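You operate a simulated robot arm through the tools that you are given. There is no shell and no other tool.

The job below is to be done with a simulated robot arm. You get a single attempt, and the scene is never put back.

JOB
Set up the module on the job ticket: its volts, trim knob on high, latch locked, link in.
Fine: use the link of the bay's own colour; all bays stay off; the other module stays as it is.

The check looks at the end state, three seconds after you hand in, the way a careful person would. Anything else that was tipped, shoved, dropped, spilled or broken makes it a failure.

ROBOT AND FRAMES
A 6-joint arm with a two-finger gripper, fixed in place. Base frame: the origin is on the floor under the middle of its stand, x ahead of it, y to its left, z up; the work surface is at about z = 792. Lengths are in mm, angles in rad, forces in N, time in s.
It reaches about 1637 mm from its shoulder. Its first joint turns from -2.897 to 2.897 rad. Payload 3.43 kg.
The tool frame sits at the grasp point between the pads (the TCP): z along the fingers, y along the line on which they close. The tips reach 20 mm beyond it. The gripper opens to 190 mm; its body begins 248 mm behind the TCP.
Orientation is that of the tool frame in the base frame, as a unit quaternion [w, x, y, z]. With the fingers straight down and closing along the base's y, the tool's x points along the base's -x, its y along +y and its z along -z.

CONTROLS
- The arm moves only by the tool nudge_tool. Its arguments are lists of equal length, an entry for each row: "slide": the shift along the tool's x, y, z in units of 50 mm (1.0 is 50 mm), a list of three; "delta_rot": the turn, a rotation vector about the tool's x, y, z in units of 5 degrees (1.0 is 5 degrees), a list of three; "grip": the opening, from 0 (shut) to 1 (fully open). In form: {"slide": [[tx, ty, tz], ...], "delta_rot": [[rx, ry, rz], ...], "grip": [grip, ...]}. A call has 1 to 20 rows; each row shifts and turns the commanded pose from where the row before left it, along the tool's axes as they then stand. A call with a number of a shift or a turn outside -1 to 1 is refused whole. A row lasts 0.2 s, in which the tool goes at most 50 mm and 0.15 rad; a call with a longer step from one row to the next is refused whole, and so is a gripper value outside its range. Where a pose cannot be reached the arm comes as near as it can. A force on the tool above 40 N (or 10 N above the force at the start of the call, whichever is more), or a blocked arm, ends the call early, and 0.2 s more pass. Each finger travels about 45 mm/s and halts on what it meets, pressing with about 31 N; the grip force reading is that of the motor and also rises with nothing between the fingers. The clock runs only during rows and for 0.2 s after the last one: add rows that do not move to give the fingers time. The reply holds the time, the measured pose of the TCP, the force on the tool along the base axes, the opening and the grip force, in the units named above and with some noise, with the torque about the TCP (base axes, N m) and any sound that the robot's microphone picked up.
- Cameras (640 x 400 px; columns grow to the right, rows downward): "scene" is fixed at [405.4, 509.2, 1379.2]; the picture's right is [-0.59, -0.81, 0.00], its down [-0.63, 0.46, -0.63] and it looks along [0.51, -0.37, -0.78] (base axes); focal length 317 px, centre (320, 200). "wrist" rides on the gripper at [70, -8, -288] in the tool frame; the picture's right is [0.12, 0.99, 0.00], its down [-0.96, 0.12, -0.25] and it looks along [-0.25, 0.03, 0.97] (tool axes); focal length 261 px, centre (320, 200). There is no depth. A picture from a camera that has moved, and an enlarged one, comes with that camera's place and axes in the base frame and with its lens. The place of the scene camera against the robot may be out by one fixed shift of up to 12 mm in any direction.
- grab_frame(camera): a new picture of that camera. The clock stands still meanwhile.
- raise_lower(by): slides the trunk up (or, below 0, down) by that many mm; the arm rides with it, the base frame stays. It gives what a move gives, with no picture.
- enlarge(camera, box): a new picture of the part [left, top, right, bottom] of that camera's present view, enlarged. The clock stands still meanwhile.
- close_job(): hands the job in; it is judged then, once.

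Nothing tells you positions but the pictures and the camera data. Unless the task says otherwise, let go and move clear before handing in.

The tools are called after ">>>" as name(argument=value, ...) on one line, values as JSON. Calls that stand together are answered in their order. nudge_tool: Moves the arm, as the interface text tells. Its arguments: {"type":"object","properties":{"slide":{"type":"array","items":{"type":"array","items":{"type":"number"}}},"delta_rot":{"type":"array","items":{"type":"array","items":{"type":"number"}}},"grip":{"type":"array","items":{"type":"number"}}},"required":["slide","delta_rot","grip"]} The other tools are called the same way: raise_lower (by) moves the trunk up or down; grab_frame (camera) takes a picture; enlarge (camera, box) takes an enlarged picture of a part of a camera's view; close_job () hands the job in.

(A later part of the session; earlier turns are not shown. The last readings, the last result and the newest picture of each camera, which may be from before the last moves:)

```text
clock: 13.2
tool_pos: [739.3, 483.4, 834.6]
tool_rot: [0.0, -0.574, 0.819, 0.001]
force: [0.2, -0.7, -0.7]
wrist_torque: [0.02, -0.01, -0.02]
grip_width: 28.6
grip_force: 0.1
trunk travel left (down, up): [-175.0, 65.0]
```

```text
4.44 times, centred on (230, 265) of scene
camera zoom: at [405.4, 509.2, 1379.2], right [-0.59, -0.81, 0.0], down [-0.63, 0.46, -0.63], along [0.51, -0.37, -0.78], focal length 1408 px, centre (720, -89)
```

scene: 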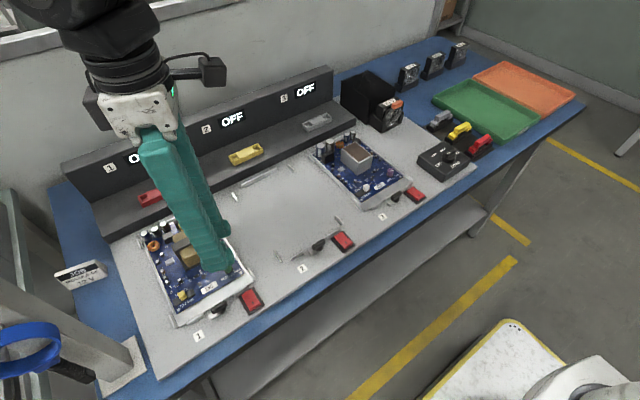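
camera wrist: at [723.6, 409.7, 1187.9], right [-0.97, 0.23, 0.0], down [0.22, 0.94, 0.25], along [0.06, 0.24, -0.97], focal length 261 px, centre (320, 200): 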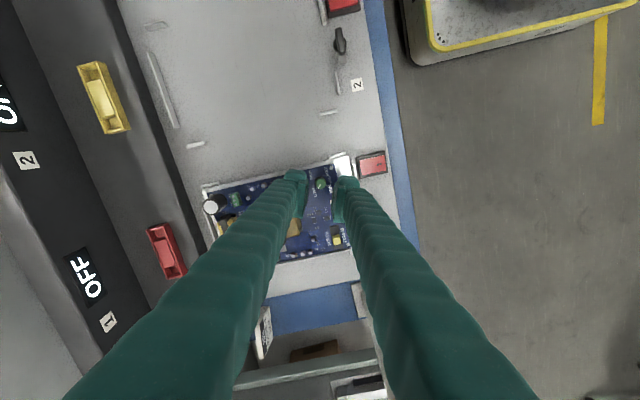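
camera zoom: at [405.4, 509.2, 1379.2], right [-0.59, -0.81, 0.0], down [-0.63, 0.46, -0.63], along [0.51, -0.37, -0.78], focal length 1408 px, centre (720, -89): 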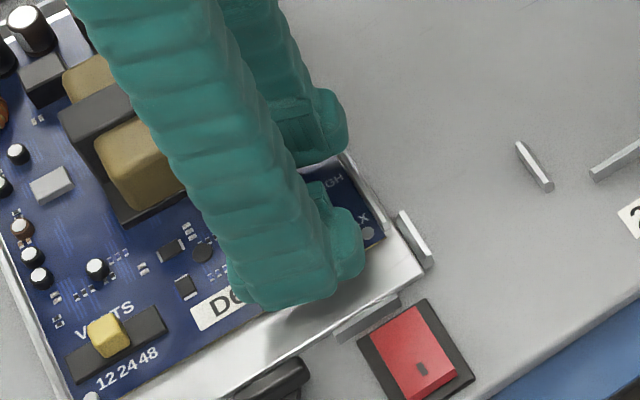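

Tool axis sits about 2.8 mm off along the pad direction (y too large). I'll correct along tool x and re-measure before gripping.

>>> nudge_tool(slide=[[0.055, 0, 0], [0, 0, 0.06], [0, 0, 0], [0, 0, 0], [0, 0, 0]], delta_rot=[[0, 0, 0], [0, 0, 0], [0, 0, 0], [0, 0, 0], [0, 0, 0]], grip=[0.15, 0.15, 0.15, 0.15, 0.15])

>>> enlarge(camera="wrist", box=[280, 165, 360, 215])

```text
clock: 14.4
tool_pos: [737.9, 478.8, 832.0]
tool_rot: [0.0, -0.573, 0.819, -0.001]
force: [-0.3, -0.8, 0.3]
wrist_torque: [0.0, 0.0, 0.04]
grip_width: 28.5
grip_force: 0.1
trunk travel left (down, up): [-175.0, 65.0]
```

```text
8.00 times, centred on (320, 190) of wrist
camera zoom: at [721.9, 409.4, 1119.7], right [-0.97, 0.23, 0.0], down [0.22, 0.94, 0.25], along [0.06, 0.24, -0.97], focal length 2085 px, centre (320, 280)
```

zoom: 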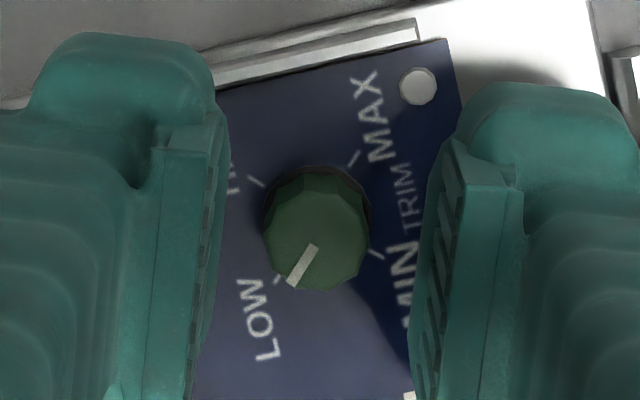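

Now within ~1.2 mm. I'll go down the last 6 mm with a 1 mm correction and check again before closing.

>>> nudge_tool(slide=[[-0.02, 0, 0.06], [0, 0, 0.06], [0, 0, 0], [0, 0, 0], [0, 0, 0]], delta_rot=[[0, 0, 0], [0, 0, 0], [0, 0, 0], [0, 0, 0], [0, 0, 0]], grip=[0.15, 0.15, 0.15, 0.15, 0.15])

>>> enlarge(camera="wrist", box=[280, 165, 360, 215])

```text
clock: 15.6
tool_pos: [739.5, 478.5, 827.3]
tool_rot: [0.0, -0.574, 0.819, 0.0]
force: [-0.3, 0.5, -0.1]
wrist_torque: [0.0, 0.01, -0.01]
grip_width: 28.5
grip_force: 0.1
trunk travel left (down, up): [-175.0, 65.0]
```

```text
8.00 times, centred on (320, 190) of wrist
camera zoom: at [722.5, 410.1, 1113.8], right [-0.97, 0.23, 0.0], down [0.22, 0.94, 0.25], along [0.06, 0.24, -0.97], focal length 2085 px, centre (320, 280)
```

zoom: 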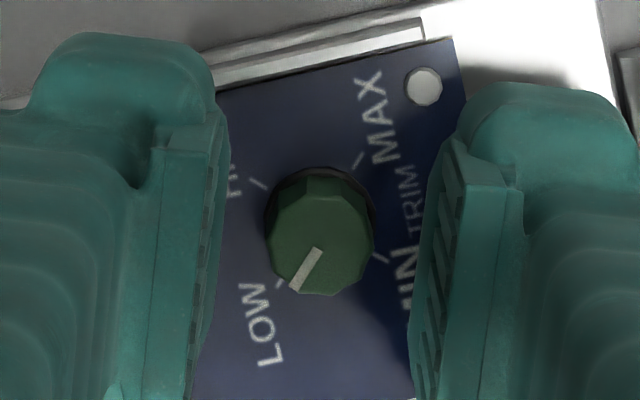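

The tool axis is now within ~0.8 mm of the knob. I'll close on the knob.

>>> nudge_tool(slide=[[0, 0, 0], [0, 0, 0], [0, 0, 0], [0, 0, 0]], delta_rot=[[0, 0, 0], [0, 0, 0], [0, 0, 0], [0, 0, 0]], grip=[0.05, 0.05, 0.05, 0.05])

>>> enlarge(camera="wrist", box=[280, 165, 360, 215])

>>> enlarge(camera="scene", box=[180, 220, 280, 310])

```text
clock: 16.6
tool_pos: [738.4, 478.4, 826.3]
tool_rot: [0.0, -0.573, 0.82, 0.001]
force: [-1.2, -1.7, 11.0]
wrist_torque: [-0.12, 0.05, -0.02]
grip_width: 14.0
grip_force: 30.7
trunk travel left (down, up): [-175.0, 65.0]
```

```text
8.00 times, centred on (320, 190) of wrist
camera zoom: at [722.1, 409.8, 1114.8], right [-0.97, 0.23, 0.0], down [0.22, 0.94, 0.25], along [0.06, 0.24, -0.97], focal length 2085 px, centre (320, 280)
```

zoom: 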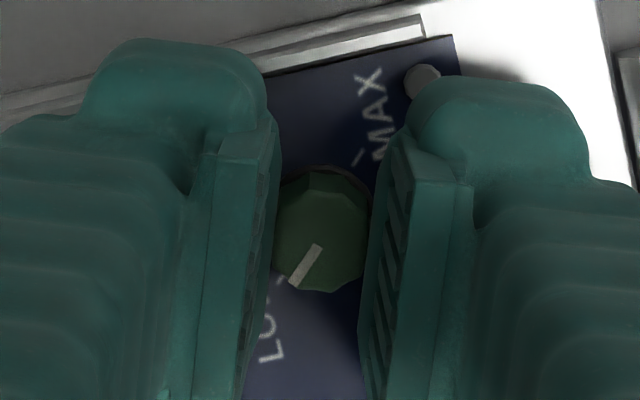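

```text
4.44 times, centred on (230, 265) of scene
camera zoom: at [405.4, 509.2, 1379.2], right [-0.59, -0.81, 0.0], down [-0.63, 0.46, -0.63], along [0.51, -0.37, -0.78], focal length 1408 px, centre (720, -89)
```

zoom: 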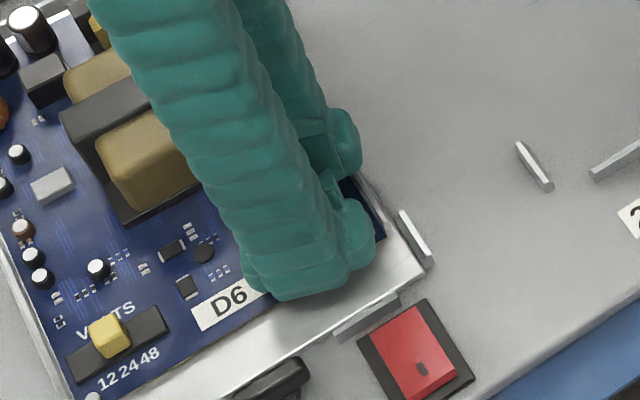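

Gripped on the knob (14 mm, 31 N). Now turning clockwise 45° first and checking the knob follows.

>>> nudge_tool(slide=[[0, 0, 0], [0, 0, 0], [0, 0, 0], [0, 0, 0], [0, 0, 0], [0, 0, 0], [0, 0, 0], [0, 0, 0], [0, 0, 0], [0, 0, 0]], delta_rot=[[0, 0, 1], [0, 0, 1], [0, 0, 1], [0, 0, 1], [0, 0, 1], [0, 0, 1], [0, 0, 1], [0, 0, 1], [0, 0, 1], [0, 0, 0]], grip=[0.05, 0.05, 0.05, 0.05, 0.05, 0.05, 0.05, 0.05, 0.05, 0.05])

>>> enlarge(camera="wrist", box=[280, 165, 360, 215])

```text
clock: 18.8
tool_pos: [739.3, 479.1, 827.8]
tool_rot: [0.001, -0.216, 0.976, 0.001]
force: [14.0, -0.8, 18.5]
wrist_torque: [0.04, -0.3, 0.03]
grip_width: 13.7
grip_force: 31.3
trunk travel left (down, up): [-175.0, 65.0]
```

```text
8.00 times, centred on (320, 190) of wrist
camera zoom: at [677.9, 441.2, 1114.5], right [-0.53, 0.85, 0.0], down [0.82, 0.51, 0.25], along [0.21, 0.13, -0.97], focal length 2085 px, centre (320, 280)
```

zoom: 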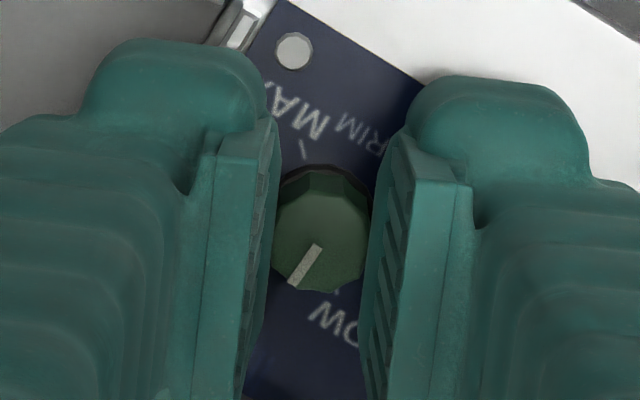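

The knob is turning with the gripper. I'll complete the remaining 45°.

>>> nudge_tool(slide=[[0, 0, 0], [0, 0, 0], [0, 0, 0], [0, 0, 0], [0, 0, 0], [0, 0, 0], [0, 0, 0], [0, 0, 0], [0, 0, 0], [0, 0, 0]], delta_rot=[[0, 0, 1], [0, 0, 1], [0, 0, 1], [0, 0, 1], [0, 0, 1], [0, 0, 1], [0, 0, 1], [0, 0, 1], [0, 0, 1], [0, 0, 0]], grip=[0.05, 0.05, 0.05, 0.05, 0.05, 0.05, 0.05, 0.05, 0.05, 0.05])

>>> enlarge(camera="wrist", box=[280, 165, 360, 215])

>>> enlarge(camera="scene", box=[150, 220, 290, 330])

```text
clock: 21.0
tool_pos: [738.6, 479.4, 826.2]
tool_rot: [0.001, 0.174, 0.985, 0.0]
force: [4.0, -7.9, 13.8]
wrist_torque: [-0.15, -0.1, -0.01]
grip_width: 13.8
grip_force: 31.5
trunk travel left (down, up): [-175.0, 65.0]
```

```text
8.00 times, centred on (320, 190) of wrist
camera zoom: at [669.3, 494.9, 1114.1], right [0.23, 0.97, 0.0], down [0.94, -0.22, 0.25], along [0.24, -0.06, -0.97], focal length 2085 px, centre (320, 280)
```

zoom: 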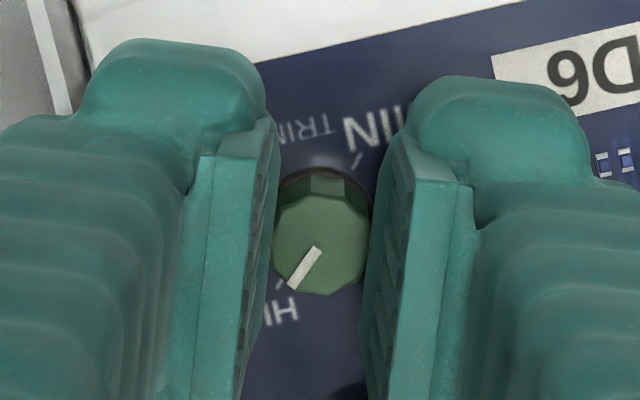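

```text
3.64 times, centred on (220, 275) of scene
camera zoom: at [405.4, 509.2, 1379.2], right [-0.59, -0.81, 0.0], down [-0.63, 0.46, -0.63], along [0.51, -0.37, -0.78], focal length 1152 px, centre (684, -73)
```

zoom: 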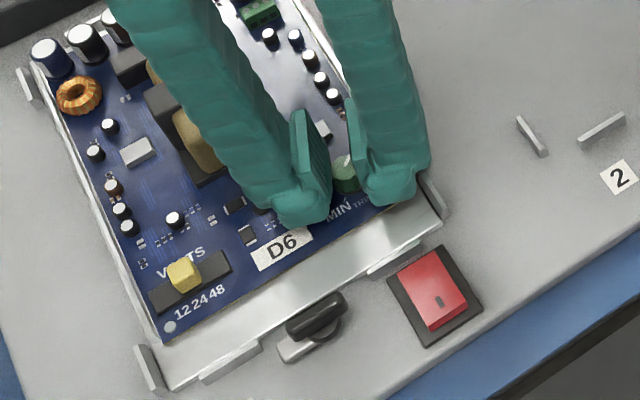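

The pointer now faces HIGH. I'll release, rise straight up and check the setting.

>>> nudge_tool(slide=[[0, 0, 0], [0, 0, 0], [0, 0, 0], [0, 0, -0.3], [0, 0, -0.6], [0, 0, -0.8], [0, 0, 0], [0, 0, 0]], delta_rot=[[0, 0, 0], [0, 0, 0], [0, 0, 0], [0, 0, 0], [0, 0, 0], [0, 0, 0], [0, 0, 0], [0, 0, 0]], grip=[0.16, 0.16, 0.16, 0.16, 0.16, 0.16, 0.16, 0.16])

>>> enlarge(camera="wrist", box=[290, 160, 350, 200])

>>> grab_frame(camera="wrist")

```text
clock: 22.8
tool_pos: [740.6, 480.9, 913.4]
tool_rot: [-0.001, 0.174, 0.985, 0.0]
force: [-0.8, 0.2, 0.2]
wrist_torque: [0.01, 0.0, 0.03]
grip_width: 30.5
grip_force: 0.2
trunk travel left (down, up): [-175.0, 65.0]
```

```text
10.00 times, centred on (320, 180) of wrist
camera zoom: at [671.0, 496.9, 1201.0], right [0.23, 0.97, 0.0], down [0.94, -0.22, 0.25], along [0.24, -0.06, -0.97], focal length 2606 px, centre (320, 400)
```

zoom: 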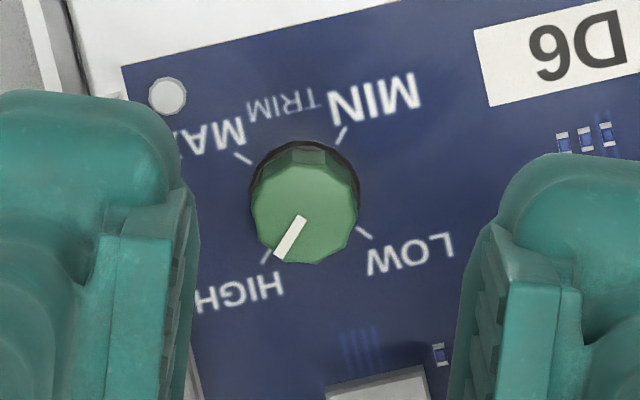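

```text
taken
camera wrist: at [671.0, 496.9, 1201.0], right [0.23, 0.97, 0.0], down [0.94, -0.22, 0.25], along [0.24, -0.06, -0.97], focal length 261 px, centre (320, 200)
```

wrist: 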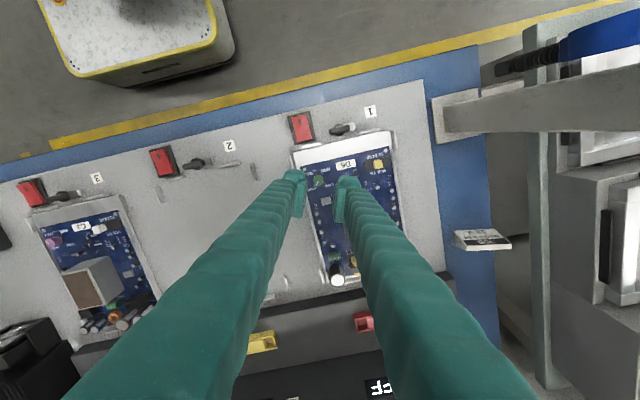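

Trim is on HIGH. Next is the volts slider at about (736, 572): rotate back to 0°, move over it and look.

>>> nudge_tool(slide=[[0, 0, 0], [0, 0, 0], [0, 0, 0], [0, 0, 0], [0.03, 0.61, 0], [0.03, 0.61, 0], [0.01, 0.6, 0], [0, 0, 0], [0, 0, 0], [0, 0, 0]], delta_rot=[[0, 0, -1], [0, 0, -1], [0, 0, -1], [0, 0, -1], [0, 0, 0], [0, 0, 0], [0, 0, 0], [0, 0, 0], [0, 0, 0], [0, 0, 0]], grip=[0.16, 0.16, 0.16, 0.16, 0.16, 0.16, 0.16, 0.16, 0.16, 0.16])

>>> enlarge(camera="wrist", box=[270, 150, 370, 212])

>>> grab_frame(camera="scene")

>>> grab_frame(camera="wrist")

```text
clock: 25.0
tool_pos: [733.4, 571.6, 911.5]
tool_rot: [0.0, -0.001, 1.0, 0.0]
force: [-0.2, 0.8, 0.6]
wrist_torque: [-0.04, -0.01, 0.0]
grip_width: 30.3
grip_force: 0.1
trunk travel left (down, up): [-175.0, 65.0]
```

```text
6.40 times, centred on (320, 181) of wrist
camera zoom: at [663.3, 562.7, 1199.8], right [-0.12, 0.99, 0.0], down [0.96, 0.12, 0.25], along [0.25, 0.03, -0.97], focal length 1668 px, centre (320, 322)
```

zoom: 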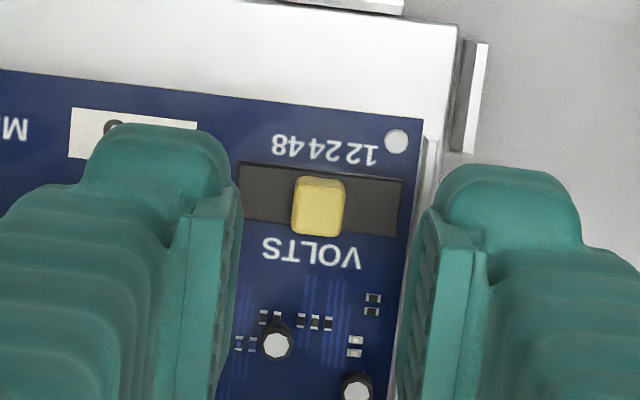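

```text
taken
```

scene: 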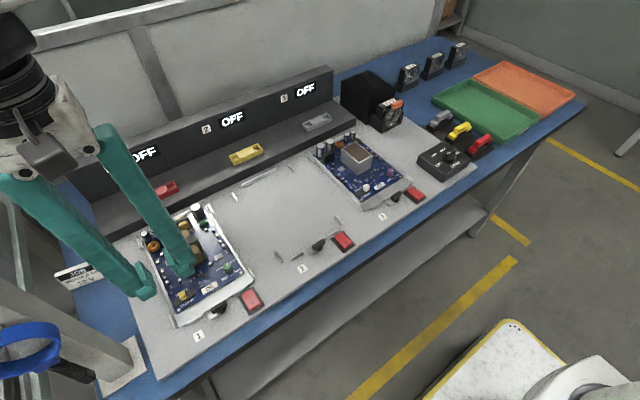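

```text
taken
camera wrist: at [663.3, 562.7, 1199.8], right [-0.12, 0.99, 0.0], down [0.96, 0.12, 0.25], along [0.25, 0.03, -0.97], focal length 261 px, centre (320, 200)
```

wrist: 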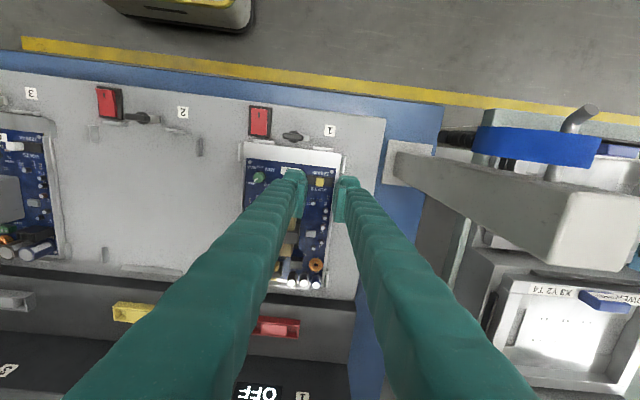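

The slider knob is centred between the pads (~(735.7, 571.4)) and the post at y≈684 is clear. Descending now.

>>> nudge_tool(slide=[[-0.04, 0.014, 0.3], [0, 0, 0.4], [0, 0, 0.4], [0, 0, 0.4], [0, 0, 0], [0, 0, 0], [0, 0, 0]], delta_rot=[[0, 0, 0], [0, 0, 0], [0, 0, 0], [0, 0, 0], [0, 0, 0], [0, 0, 0], [0, 0, 0]], grip=[0.16, 0.16, 0.16, 0.16, 0.16, 0.16, 0.16])

>>> enlarge(camera="wrist", box=[270, 160, 370, 222])

>>> enlarge(camera="scene", box=[120, 240, 240, 340])

```text
clock: 26.6
tool_pos: [739.6, 570.6, 835.3]
tool_rot: [0.0, 0.0, 1.0, 0.0]
force: [-0.4, 0.2, -0.2]
wrist_torque: [0.04, 0.02, 0.0]
grip_width: 30.4
grip_force: 0.1
trunk travel left (down, up): [-175.0, 65.0]
```

```text
6.40 times, centred on (320, 191) of wrist
camera zoom: at [668.3, 563.5, 1122.9], right [-0.12, 0.99, 0.0], down [0.96, 0.12, 0.25], along [0.25, 0.03, -0.97], focal length 1668 px, centre (320, 258)
```

zoom: 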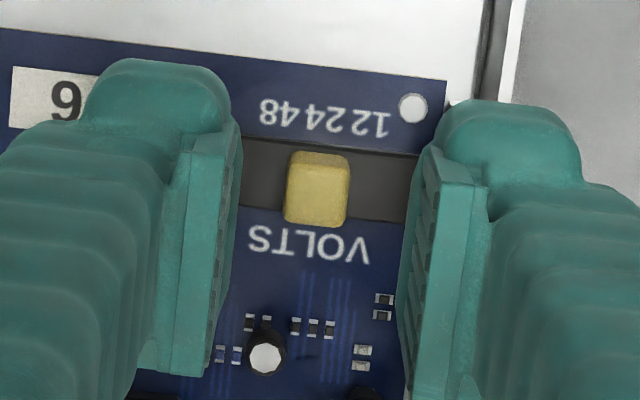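

```text
4.00 times, centred on (180, 290) of scene
camera zoom: at [405.4, 509.2, 1379.2], right [-0.59, -0.81, 0.0], down [-0.63, 0.46, -0.63], along [0.51, -0.37, -0.78], focal length 1267 px, centre (880, -160)
```

zoom: 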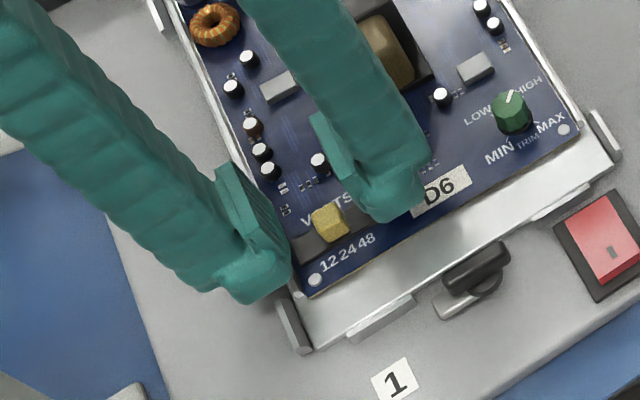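

Aligned well. Descending the last 10 mm to grip the slider knob.

>>> nudge_tool(slide=[[0, 0, 0.1], [0, 0, 0.1], [0, 0, 0], [0, 0, 0], [0, 0, 0]], delta_rot=[[0, 0, 0], [0, 0, 0], [0, 0, 0], [0, 0, 0], [0, 0, 0]], grip=[0.16, 0.16, 0.16, 0.16, 0.16])

>>> enlarge(camera="wrist", box=[270, 160, 370, 222])

>>> enlarge(camera="scene", box=[150, 260, 230, 330])

```text
clock: 27.8
tool_pos: [737.8, 572.3, 825.9]
tool_rot: [0.001, -0.001, 1.0, 0.001]
force: [-0.1, 0.6, 0.6]
wrist_torque: [0.0, -0.02, 0.02]
grip_width: 30.3
grip_force: 0.1
trunk travel left (down, up): [-175.0, 65.0]
```

```text
6.40 times, centred on (320, 191) of wrist
camera zoom: at [667.2, 563.9, 1113.5], right [-0.12, 0.99, 0.0], down [0.96, 0.12, 0.25], along [0.25, 0.03, -0.97], focal length 1668 px, centre (320, 258)
```

zoom: 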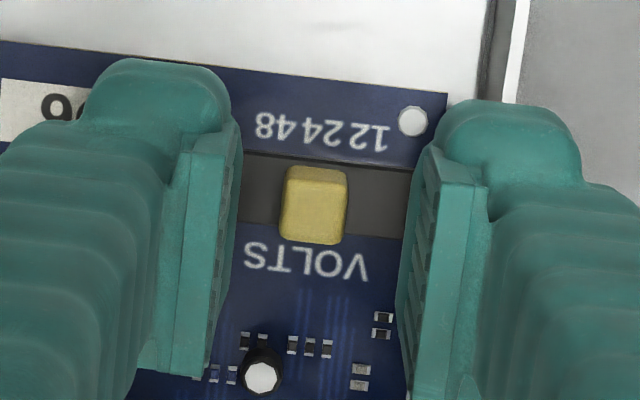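

```text
5.71 times, centred on (190, 295) of scene
camera zoom: at [405.4, 509.2, 1379.2], right [-0.59, -0.81, 0.0], down [-0.63, 0.46, -0.63], along [0.51, -0.37, -0.78], focal length 1810 px, centre (1063, -343)
```

zoom: 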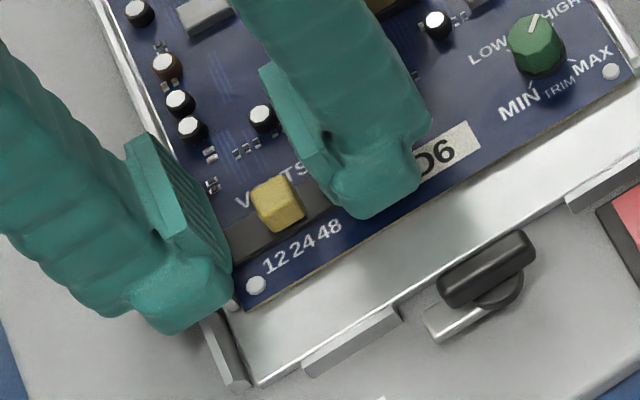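

Everything is clear; closing on the slider knob.

>>> nudge_tool(slide=[[0, 0, 0], [0, 0, 0], [0, 0, 0], [0, 0, 0]], delta_rot=[[0, 0, 0], [0, 0, 0], [0, 0, 0], [0, 0, 0]], grip=[0.03, 0.03, 0.03, 0.03])

>>> enlarge(camera="wrist", box=[270, 160, 370, 222])

>>> enlarge(camera="scene", box=[150, 260, 230, 330])

```text
clock: 28.8
tool_pos: [738.2, 573.0, 825.4]
tool_rot: [-0.001, 0.0, 1.0, 0.0]
force: [-0.9, -2.6, 0.3]
wrist_torque: [-0.02, 0.03, 0.0]
grip_width: 10.1
grip_force: 31.0
trunk travel left (down, up): [-175.0, 65.0]
```

```text
6.40 times, centred on (320, 191) of wrist
camera zoom: at [667.3, 563.8, 1113.4], right [-0.12, 0.99, 0.0], down [0.96, 0.12, 0.25], along [0.25, 0.03, -0.97], focal length 1668 px, centre (320, 258)
```

zoom: 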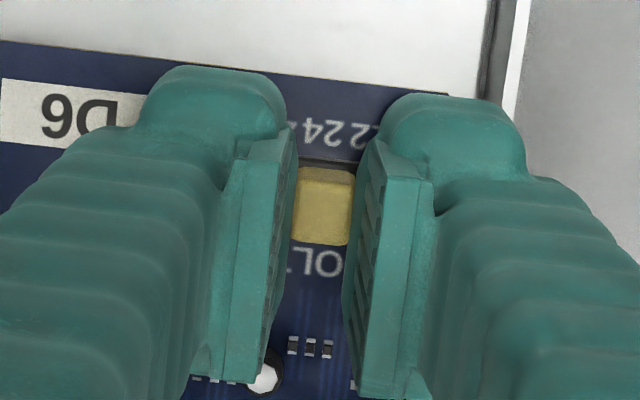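

```text
5.71 times, centred on (190, 295) of scene
camera zoom: at [405.4, 509.2, 1379.2], right [-0.59, -0.81, 0.0], down [-0.63, 0.46, -0.63], along [0.51, -0.37, -0.78], focal length 1810 px, centre (1063, -343)
```

zoom: 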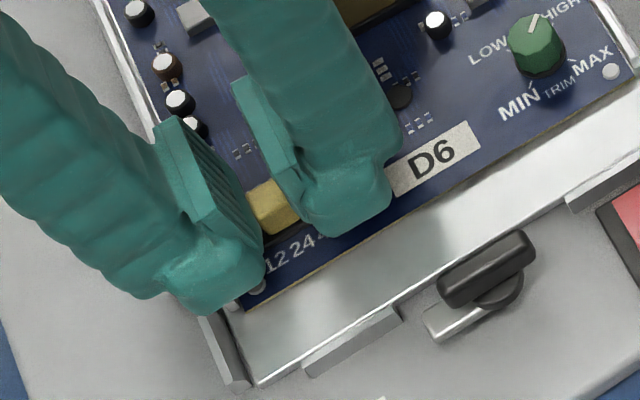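

Gripped the slider (10 mm). Label spacing suggests ~9–10 mm travel to "12", so I'll slide +8 mm in y first and check.

>>> nudge_tool(slide=[[0, 0.08, 0], [0, 0.08, 0], [0, 0, 0], [0, 0, 0]], delta_rot=[[0, 0, 0], [0, 0, 0], [0, 0, 0], [0, 0, 0]], grip=[0.03, 0.03, 0.03, 0.03])

>>> enlarge(camera="wrist", box=[270, 160, 370, 222])

>>> enlarge(camera="scene", box=[150, 260, 230, 330])

```text
clock: 29.8
tool_pos: [737.9, 579.5, 825.9]
tool_rot: [0.001, 0.001, 1.0, 0.0]
force: [2.5, 0.5, 1.0]
wrist_torque: [0.04, -0.05, 0.01]
grip_width: 10.5
grip_force: 31.5
trunk travel left (down, up): [-175.0, 65.0]
```

```text
6.40 times, centred on (320, 191) of wrist
camera zoom: at [666.9, 571.0, 1113.4], right [-0.12, 0.99, 0.0], down [0.96, 0.12, 0.25], along [0.25, 0.03, -0.97], focal length 1668 px, centre (320, 258)
```

zoom: 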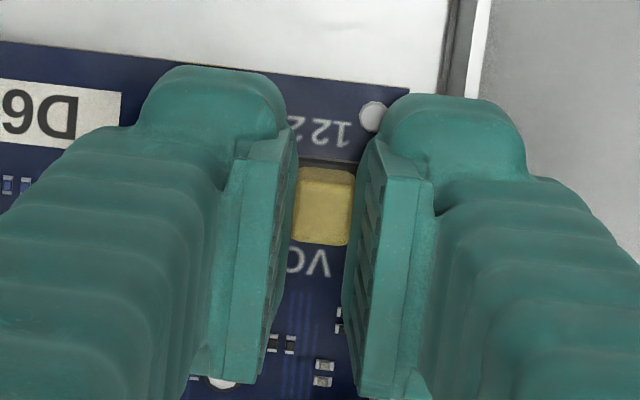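

```text
5.71 times, centred on (190, 295) of scene
camera zoom: at [405.4, 509.2, 1379.2], right [-0.59, -0.81, 0.0], down [-0.63, 0.46, -0.63], along [0.51, -0.37, -0.78], focal length 1810 px, centre (1063, -343)
```

zoom: 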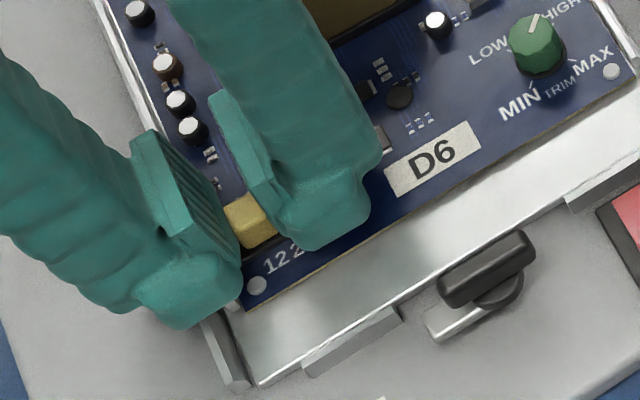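

The slider is following easily. Continuing in small steps to find the 12 end position.

>>> nudge_tool(slide=[[0, 0.05, 0], [0, 0, 0], [0, 0, 0]], delta_rot=[[0, 0, 0], [0, 0, 0], [0, 0, 0]], grip=[0.03, 0.03, 0.03])

>>> enlarge(camera="wrist", box=[270, 160, 370, 222])

```text
clock: 30.6
tool_pos: [737.5, 581.1, 826.0]
tool_rot: [0.0, 0.0, 1.0, -0.001]
force: [3.2, -4.7, 0.0]
wrist_torque: [-0.02, -0.01, 0.04]
grip_width: 10.4
grip_force: 31.3
trunk travel left (down, up): [-175.0, 65.0]
```

```text
6.40 times, centred on (320, 191) of wrist
camera zoom: at [667.0, 573.0, 1113.4], right [-0.12, 0.99, 0.0], down [0.96, 0.12, 0.25], along [0.25, 0.03, -0.97], focal length 1668 px, centre (320, 258)
```

zoom: 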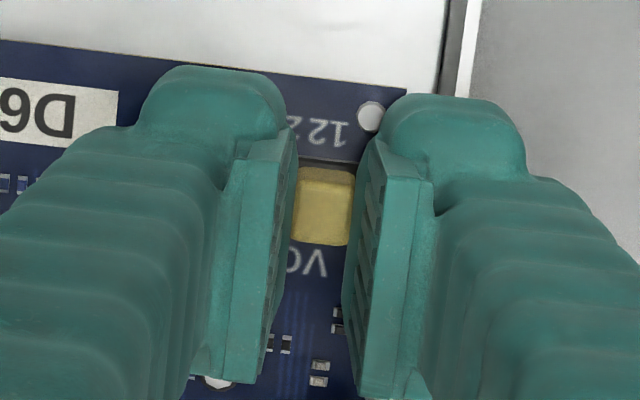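

There is now slight resistance (−4.7 N). I'll nudge a little further to see whether this is the end stop.

>>> nudge_tool(slide=[[0, 0.05, 0], [0, 0, 0], [0, 0, 0]], delta_rot=[[0, 0, 0], [0, 0, 0], [0, 0, 0]], grip=[0.03, 0.03, 0.03])

>>> enlarge(camera="wrist", box=[270, 160, 370, 222])

>>> enlarge(camera="scene", box=[150, 260, 230, 330])

```text
clock: 31.4
tool_pos: [737.1, 583.4, 825.6]
tool_rot: [0.0, 0.0, 1.0, 0.0]
force: [4.8, -12.4, -0.9]
wrist_torque: [-0.11, 0.0, 0.04]
grip_width: 10.4
grip_force: 31.1
trunk travel left (down, up): [-175.0, 65.0]
```

```text
6.40 times, centred on (320, 191) of wrist
camera zoom: at [666.9, 574.6, 1113.5], right [-0.12, 0.99, 0.0], down [0.96, 0.12, 0.25], along [0.25, 0.03, -0.97], focal length 1668 px, centre (320, 258)
```

zoom: 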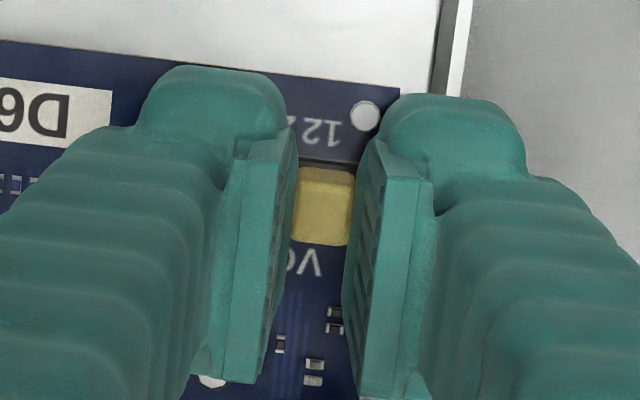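

```text
5.71 times, centred on (190, 295) of scene
camera zoom: at [405.4, 509.2, 1379.2], right [-0.59, -0.81, 0.0], down [-0.63, 0.46, -0.63], along [0.51, -0.37, -0.78], focal length 1810 px, centre (1063, -343)
```

zoom: 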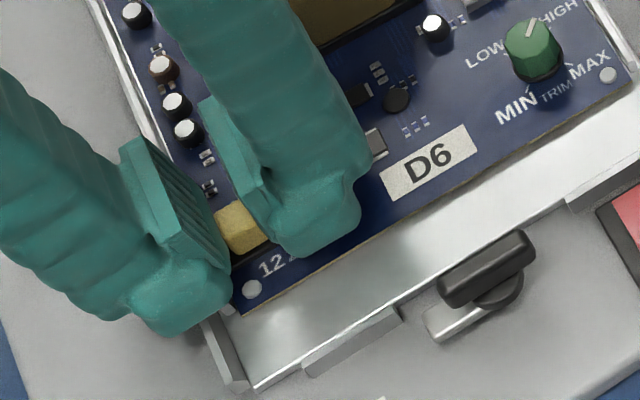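

The slider hit its end stop and the loosely seated module began to creep with it, so I stop here. Releasing and rising to inspect.

>>> nudge_tool(slide=[[0, 0, 0], [0, 0, 0], [0, 0, 0], [0, 0, -0.3], [0, 0, -0.6], [0, 0, -0.9], [0, 0, 0], [0, 0, 0]], delta_rot=[[0, 0, 0], [0, 0, 0], [0, 0, 0], [0, 0, 0], [0, 0, 0], [0, 0, 0], [0, 0, 0], [0, 0, 0]], grip=[0.15, 0.15, 0.15, 0.15, 0.15, 0.15, 0.15, 0.15])

>>> enlarge(camera="wrist", box=[270, 150, 370, 212])

>>> enlarge(camera="scene", box=[120, 200, 270, 340])

>>> enlarge(camera="scene", box=[150, 260, 230, 330])

```text
clock: 33.2
tool_pos: [737.6, 582.0, 916.9]
tool_rot: [0.0, 0.0, 1.0, 0.0]
force: [0.4, -0.2, 0.8]
wrist_torque: [-0.03, 0.01, 0.01]
grip_width: 28.2
grip_force: 0.1
trunk travel left (down, up): [-175.0, 65.0]
```

```text
6.40 times, centred on (320, 181) of wrist
camera zoom: at [667.9, 573.5, 1203.4], right [-0.12, 0.99, 0.0], down [0.96, 0.12, 0.25], along [0.25, 0.03, -0.97], focal length 1668 px, centre (320, 322)
```

zoom: 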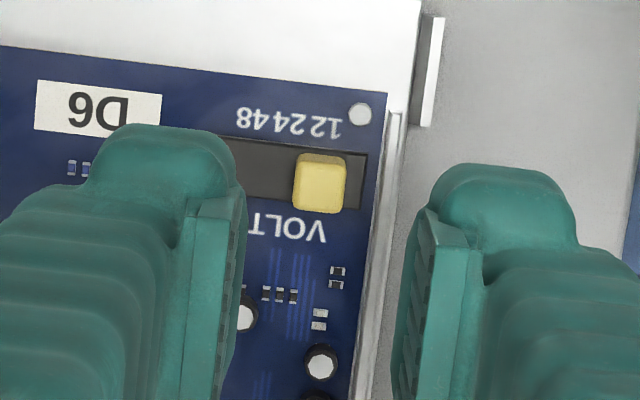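

```text
2.86 times, centred on (195, 270) of scene
camera zoom: at [405.4, 509.2, 1379.2], right [-0.59, -0.81, 0.0], down [-0.63, 0.46, -0.63], along [0.51, -0.37, -0.78], focal length 905 px, centre (677, 0)
```

zoom: 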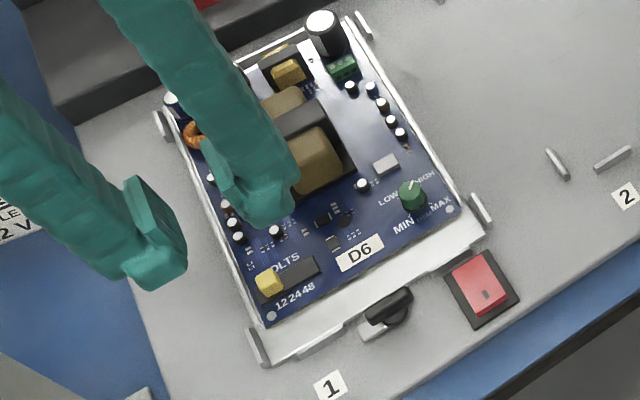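

```text
5.71 times, centred on (190, 295) of scene
camera zoom: at [405.4, 509.2, 1379.2], right [-0.59, -0.81, 0.0], down [-0.63, 0.46, -0.63], along [0.51, -0.37, -0.78], focal length 1810 px, centre (1063, -343)
```

zoom: 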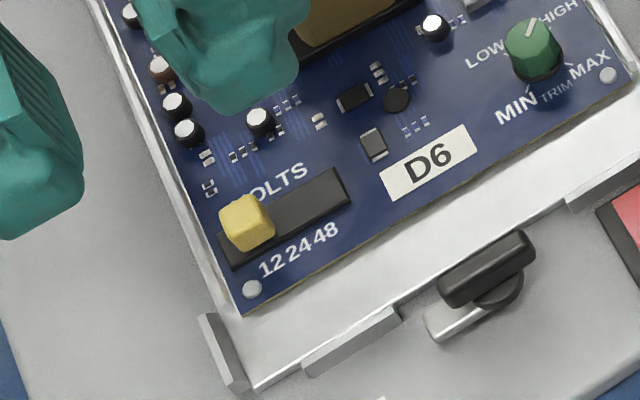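

The slider is at 12 now. Next the latch at about (674, 525.5): I'll move over it and rotate −90° so the pads close across the bar (along x).

>>> nudge_tool(slide=[[0.64, -0.56, 0], [0.64, -0.56, 0], [0, 0, 0], [0, 0, 0], [0, 0, 0], [0, 0, 0], [0, 0, 0], [0, 0, 0], [0, 0, 0], [0, 0, 0], [0, 0, 0], [0, 0, 0], [0, 0, 0], [0, 0, 0], [0, 0, 0], [0, 0, 0], [0, 0, 0], [0, 0, 0], [0, 0, 0], [0, 0, 0]], delta_rot=[[0, 0, 0], [0, 0, 0], [0, 0, -1], [0, 0, -1], [0, 0, -1], [0, 0, -1], [0, 0, -1], [0, 0, -1], [0, 0, -1], [0, 0, -1], [0, 0, -1], [0, 0, -1], [0, 0, -1], [0, 0, -1], [0, 0, -1], [0, 0, -1], [0, 0, -1], [0, 0, -1], [0, 0, -1], [0, 0, -1]], grip=[0.16, 0.16, 0.16, 0.16, 0.16, 0.16, 0.16, 0.16, 0.16, 0.16, 0.16, 0.16, 0.16, 0.16, 0.16, 0.16, 0.16, 0.16, 0.16, 0.16])

>>> nudge_tool(slide=[[0, 0, 0], [0, 0, 0]], delta_rot=[[0, 0, 0], [0, 0, 0]], grip=[0.16, 0.16])

>>> grab_frame(camera="wrist")

>>> enlarge(camera="wrist", box=[270, 150, 370, 212])

```text
clock: 37.4
tool_pos: [673.1, 528.8, 916.7]
tool_rot: [-0.001, 0.707, -0.707, 0.0]
force: [0.0, -0.3, -0.2]
wrist_torque: [-0.02, 0.02, 0.0]
grip_width: 30.5
grip_force: 0.1
trunk travel left (down, up): [-175.0, 65.0]
```

```text
clock: 38.0
tool_pos: [674.4, 529.1, 915.7]
tool_rot: [0.0, 0.708, -0.706, 0.0]
force: [0.2, -0.1, 0.4]
wrist_torque: [0.0, -0.05, 0.01]
grip_width: 30.0
grip_force: 0.1
trunk travel left (down, up): [-175.0, 65.0]
```

```text
taken
camera wrist: at [681.5, 458.1, 1204.1], right [-0.99, -0.12, 0.0], down [-0.12, 0.96, 0.25], along [-0.03, 0.25, -0.97], focal length 261 px, centre (320, 200)
```

wrist: 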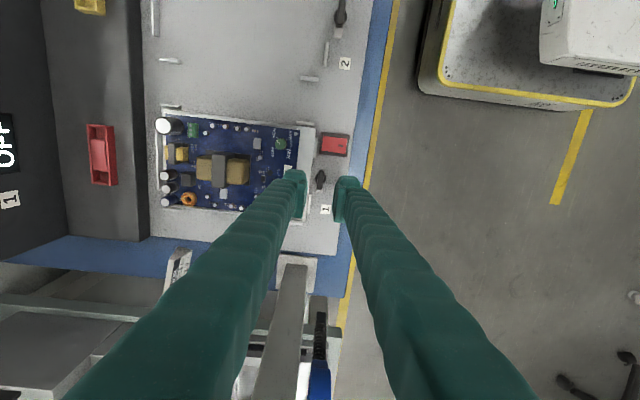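

```text
6.40 times, centred on (320, 181) of wrist
camera zoom: at [681.5, 458.1, 1204.1], right [-0.99, -0.12, 0.0], down [-0.12, 0.96, 0.25], along [-0.03, 0.25, -0.97], focal length 1668 px, centre (320, 322)
```

zoom: 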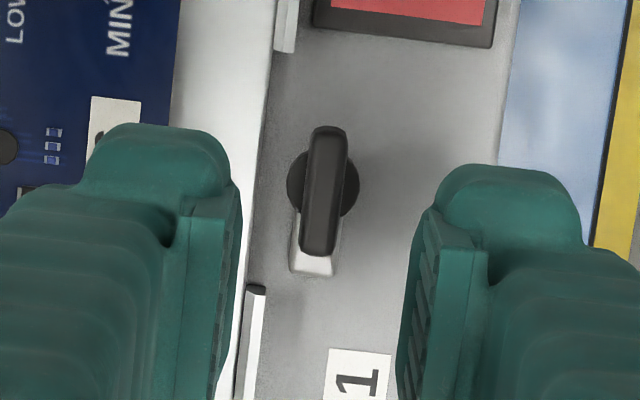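

The latch pivot is at about (672.4, 526.3); I correct ~2.7 mm along y and descend to just above working height.

>>> nudge_tool(slide=[[0.054, 0.004, 0.3], [0, 0, 0.4], [0, 0, 0.4], [0, 0, 0.5], [0, 0, 0], [0, 0, 0], [0, 0, 0]], delta_rot=[[0, 0, 0], [0, 0, 0], [0, 0, 0], [0, 0, 0], [0, 0, 0], [0, 0, 0], [0, 0, 0]], grip=[0.16, 0.16, 0.16, 0.16, 0.16, 0.16, 0.16])

>>> enlarge(camera="wrist", box=[270, 160, 370, 222])

>>> enlarge(camera="scene", box=[170, 260, 270, 340])

```text
clock: 39.6
tool_pos: [672.2, 527.3, 834.7]
tool_rot: [0.0, -0.707, 0.707, 0.0]
force: [-0.2, -0.4, 0.5]
wrist_torque: [-0.01, -0.01, 0.03]
grip_width: 30.5
grip_force: 0.1
trunk travel left (down, up): [-175.0, 65.0]
```

```text
6.40 times, centred on (320, 191) of wrist
camera zoom: at [681.3, 456.2, 1122.5], right [-0.99, -0.12, 0.0], down [-0.12, 0.96, 0.25], along [-0.03, 0.25, -0.97], focal length 1668 px, centre (320, 258)
```

zoom: 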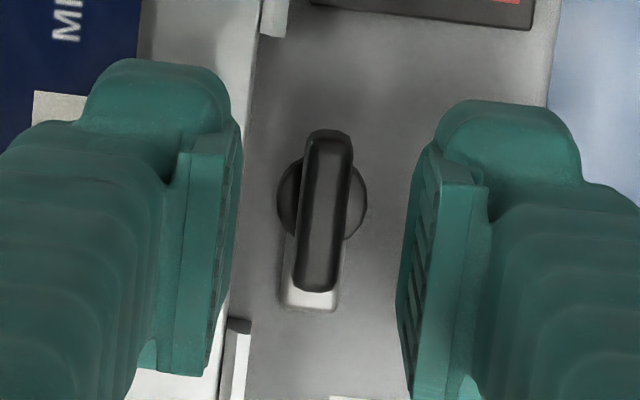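

```text
5.00 times, centred on (220, 300) of scene
camera zoom: at [405.4, 509.2, 1379.2], right [-0.59, -0.81, 0.0], down [-0.63, 0.46, -0.63], along [0.51, -0.37, -0.78], focal length 1584 px, centre (820, -300)
```

zoom: 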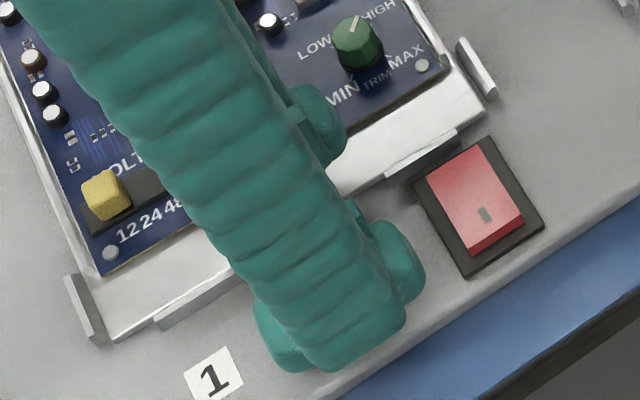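

Excellent alignment. Descending 8.5 mm to grip height.

>>> nudge_tool(slide=[[0, 0, 0.085], [0, 0, 0.085], [0, 0, 0], [0, 0, 0], [0, 0, 0]], delta_rot=[[0, 0, 0], [0, 0, 0], [0, 0, 0], [0, 0, 0], [0, 0, 0]], grip=[0.16, 0.16, 0.16, 0.16, 0.16])

>>> enlarge(camera="wrist", box=[270, 160, 370, 222])

>>> enlarge(camera="scene", box=[170, 260, 270, 340])

```text
clock: 40.8
tool_pos: [673.1, 526.3, 828.3]
tool_rot: [0.0, -0.707, 0.708, 0.0]
force: [-1.2, -0.1, 0.6]
wrist_torque: [0.02, -0.01, 0.0]
grip_width: 30.7
grip_force: 0.0
trunk travel left (down, up): [-175.0, 65.0]
```

```text
6.40 times, centred on (320, 191) of wrist
camera zoom: at [681.6, 455.7, 1115.1], right [-0.99, -0.12, 0.0], down [-0.12, 0.96, 0.25], along [-0.03, 0.25, -0.97], focal length 1668 px, centre (320, 258)
```

zoom: 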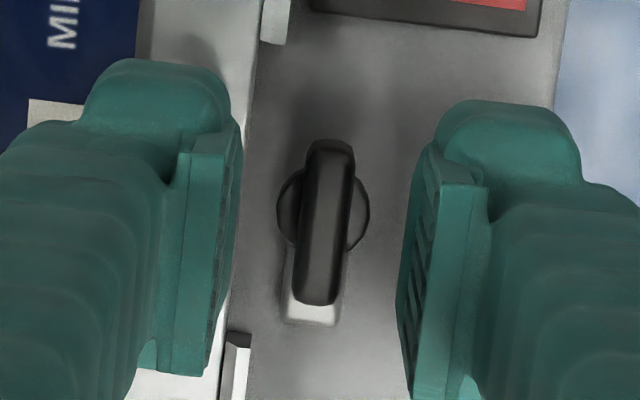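

```text
5.00 times, centred on (220, 300) of scene
camera zoom: at [405.4, 509.2, 1379.2], right [-0.59, -0.81, 0.0], down [-0.63, 0.46, -0.63], along [0.51, -0.37, -0.78], focal length 1584 px, centre (820, -300)
```

zoom: 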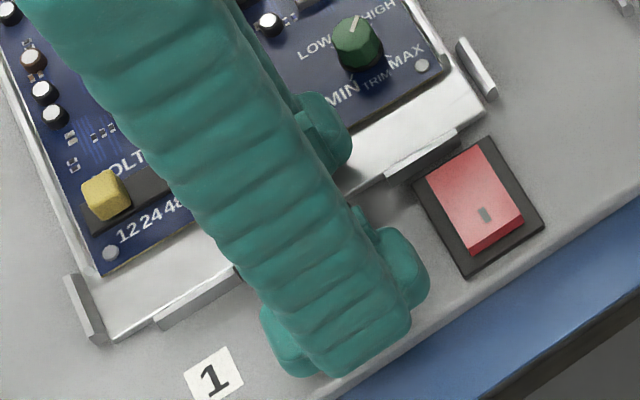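

Closing on the latch bar.

>>> nudge_tool(slide=[[0, 0, 0], [0, 0, 0], [0, 0, 0], [0, 0, 0]], delta_rot=[[0, 0, 0], [0, 0, 0], [0, 0, 0], [0, 0, 0]], grip=[0.02, 0.02, 0.02, 0.02])

>>> enlarge(camera="wrist", box=[270, 160, 370, 222])

```text
clock: 41.8
tool_pos: [673.0, 525.8, 827.4]
tool_rot: [0.0, 0.708, -0.706, 0.0]
force: [-4.4, -1.2, -1.1]
wrist_torque: [-0.05, 0.05, -0.05]
grip_width: 8.1
grip_force: 41.7
trunk travel left (down, up): [-175.0, 65.0]
```

```text
6.40 times, centred on (320, 191) of wrist
camera zoom: at [681.3, 455.8, 1115.1], right [-0.99, -0.12, 0.0], down [-0.12, 0.96, 0.25], along [-0.03, 0.25, -0.97], focal length 1668 px, centre (320, 258)
```

zoom: 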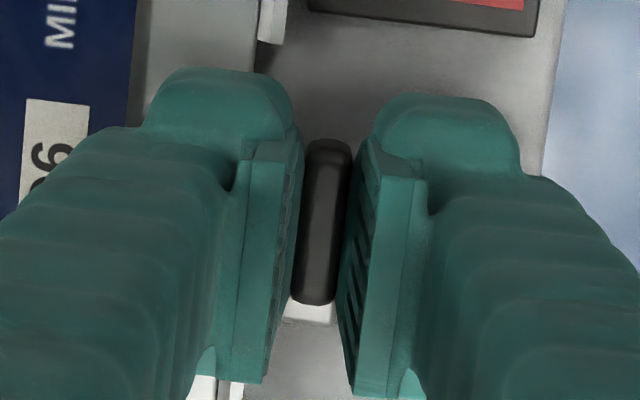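

Gripped the bar (8 mm). Turning clockwise the first 45°.

>>> nudge_tool(slide=[[0, 0, 0], [0, 0, 0], [0, 0, 0], [0, 0, 0], [0, 0, 0], [0, 0, 0], [0, 0, 0], [0, 0, 0], [0, 0, 0], [0, 0, 0]], delta_rot=[[0, 0, 1], [0, 0, 1], [0, 0, 1], [0, 0, 1], [0, 0, 1], [0, 0, 1], [0, 0, 1], [0, 0, 1], [0, 0, 1], [0, 0, 0]], grip=[0.02, 0.02, 0.02, 0.02, 0.02, 0.02, 0.02, 0.02, 0.02, 0.02])

>>> enlarge(camera="wrist", box=[270, 160, 370, 222])

>>> enlarge(camera="scene", box=[170, 260, 270, 340])

```text
clock: 44.0
tool_pos: [673.9, 525.9, 828.4]
tool_rot: [0.0, -0.382, 0.924, 0.0]
force: [-4.6, 5.0, -15.1]
wrist_torque: [0.04, 0.0, -0.01]
grip_width: 7.9
grip_force: 41.4
trunk travel left (down, up): [-175.0, 65.0]
```

```text
6.40 times, centred on (320, 191) of wrist
camera zoom: at [629.6, 470.1, 1115.2], right [-0.79, 0.62, 0.0], down [0.6, 0.76, 0.25], along [0.15, 0.19, -0.97], focal length 1668 px, centre (320, 258)
```

zoom: 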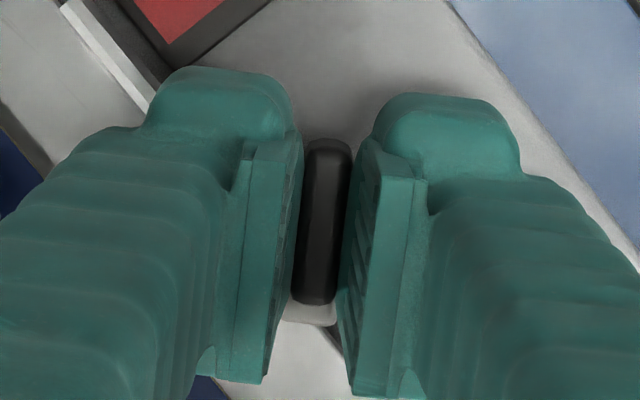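

```text
5.00 times, centred on (220, 300) of scene
camera zoom: at [405.4, 509.2, 1379.2], right [-0.59, -0.81, 0.0], down [-0.63, 0.46, -0.63], along [0.51, -0.37, -0.78], focal length 1584 px, centre (820, -300)
```

zoom: 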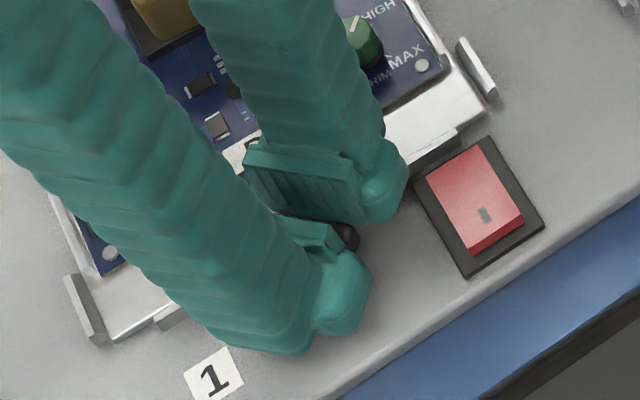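

The tongue follows. Completing the remaining 45°.

>>> nudge_tool(slide=[[0, 0, 0], [0, 0, 0], [0, 0, 0], [0, 0, 0], [0, 0, 0], [0, 0, 0]], delta_rot=[[0, 0, 1], [0, 0, 1], [0, 0, 1], [0, 0, 1], [0, 0, 1], [0, 0, 0]], grip=[0.02, 0.02, 0.02, 0.02, 0.02, 0.02])

>>> enlarge(camera="wrist", box=[270, 160, 370, 222])

>>> enlarge(camera="scene", box=[170, 260, 270, 340])

```text
clock: 45.4
tool_pos: [674.5, 525.7, 826.8]
tool_rot: [0.0, -0.174, 0.985, 0.0]
force: [-2.1, 6.8, -6.0]
wrist_torque: [0.13, -0.16, -0.04]
grip_width: 8.0
grip_force: 41.7
trunk travel left (down, up): [-175.0, 65.0]
```

```text
6.40 times, centred on (320, 191) of wrist
camera zoom: at [610.4, 493.4, 1115.2], right [-0.45, 0.89, 0.0], down [0.86, 0.44, 0.25], along [0.22, 0.11, -0.97], focal length 1668 px, centre (320, 258)
```

zoom: 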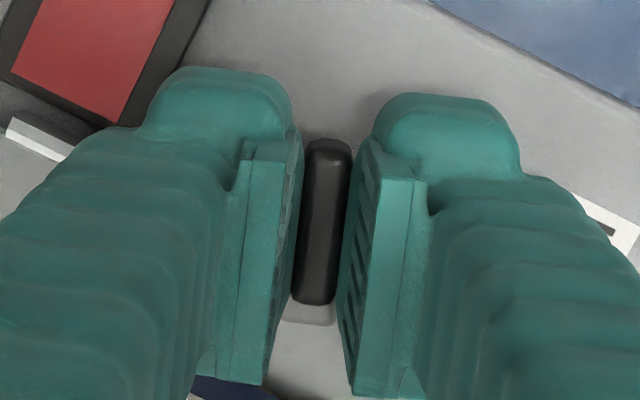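

```text
5.00 times, centred on (220, 300) of scene
camera zoom: at [405.4, 509.2, 1379.2], right [-0.59, -0.81, 0.0], down [-0.63, 0.46, -0.63], along [0.51, -0.37, -0.78], focal length 1584 px, centre (820, -300)
```

zoom: 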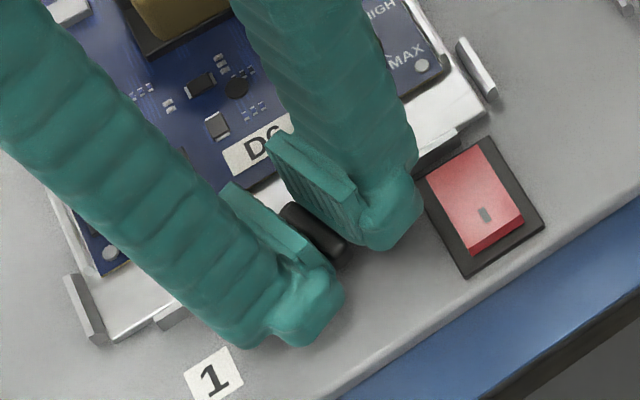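

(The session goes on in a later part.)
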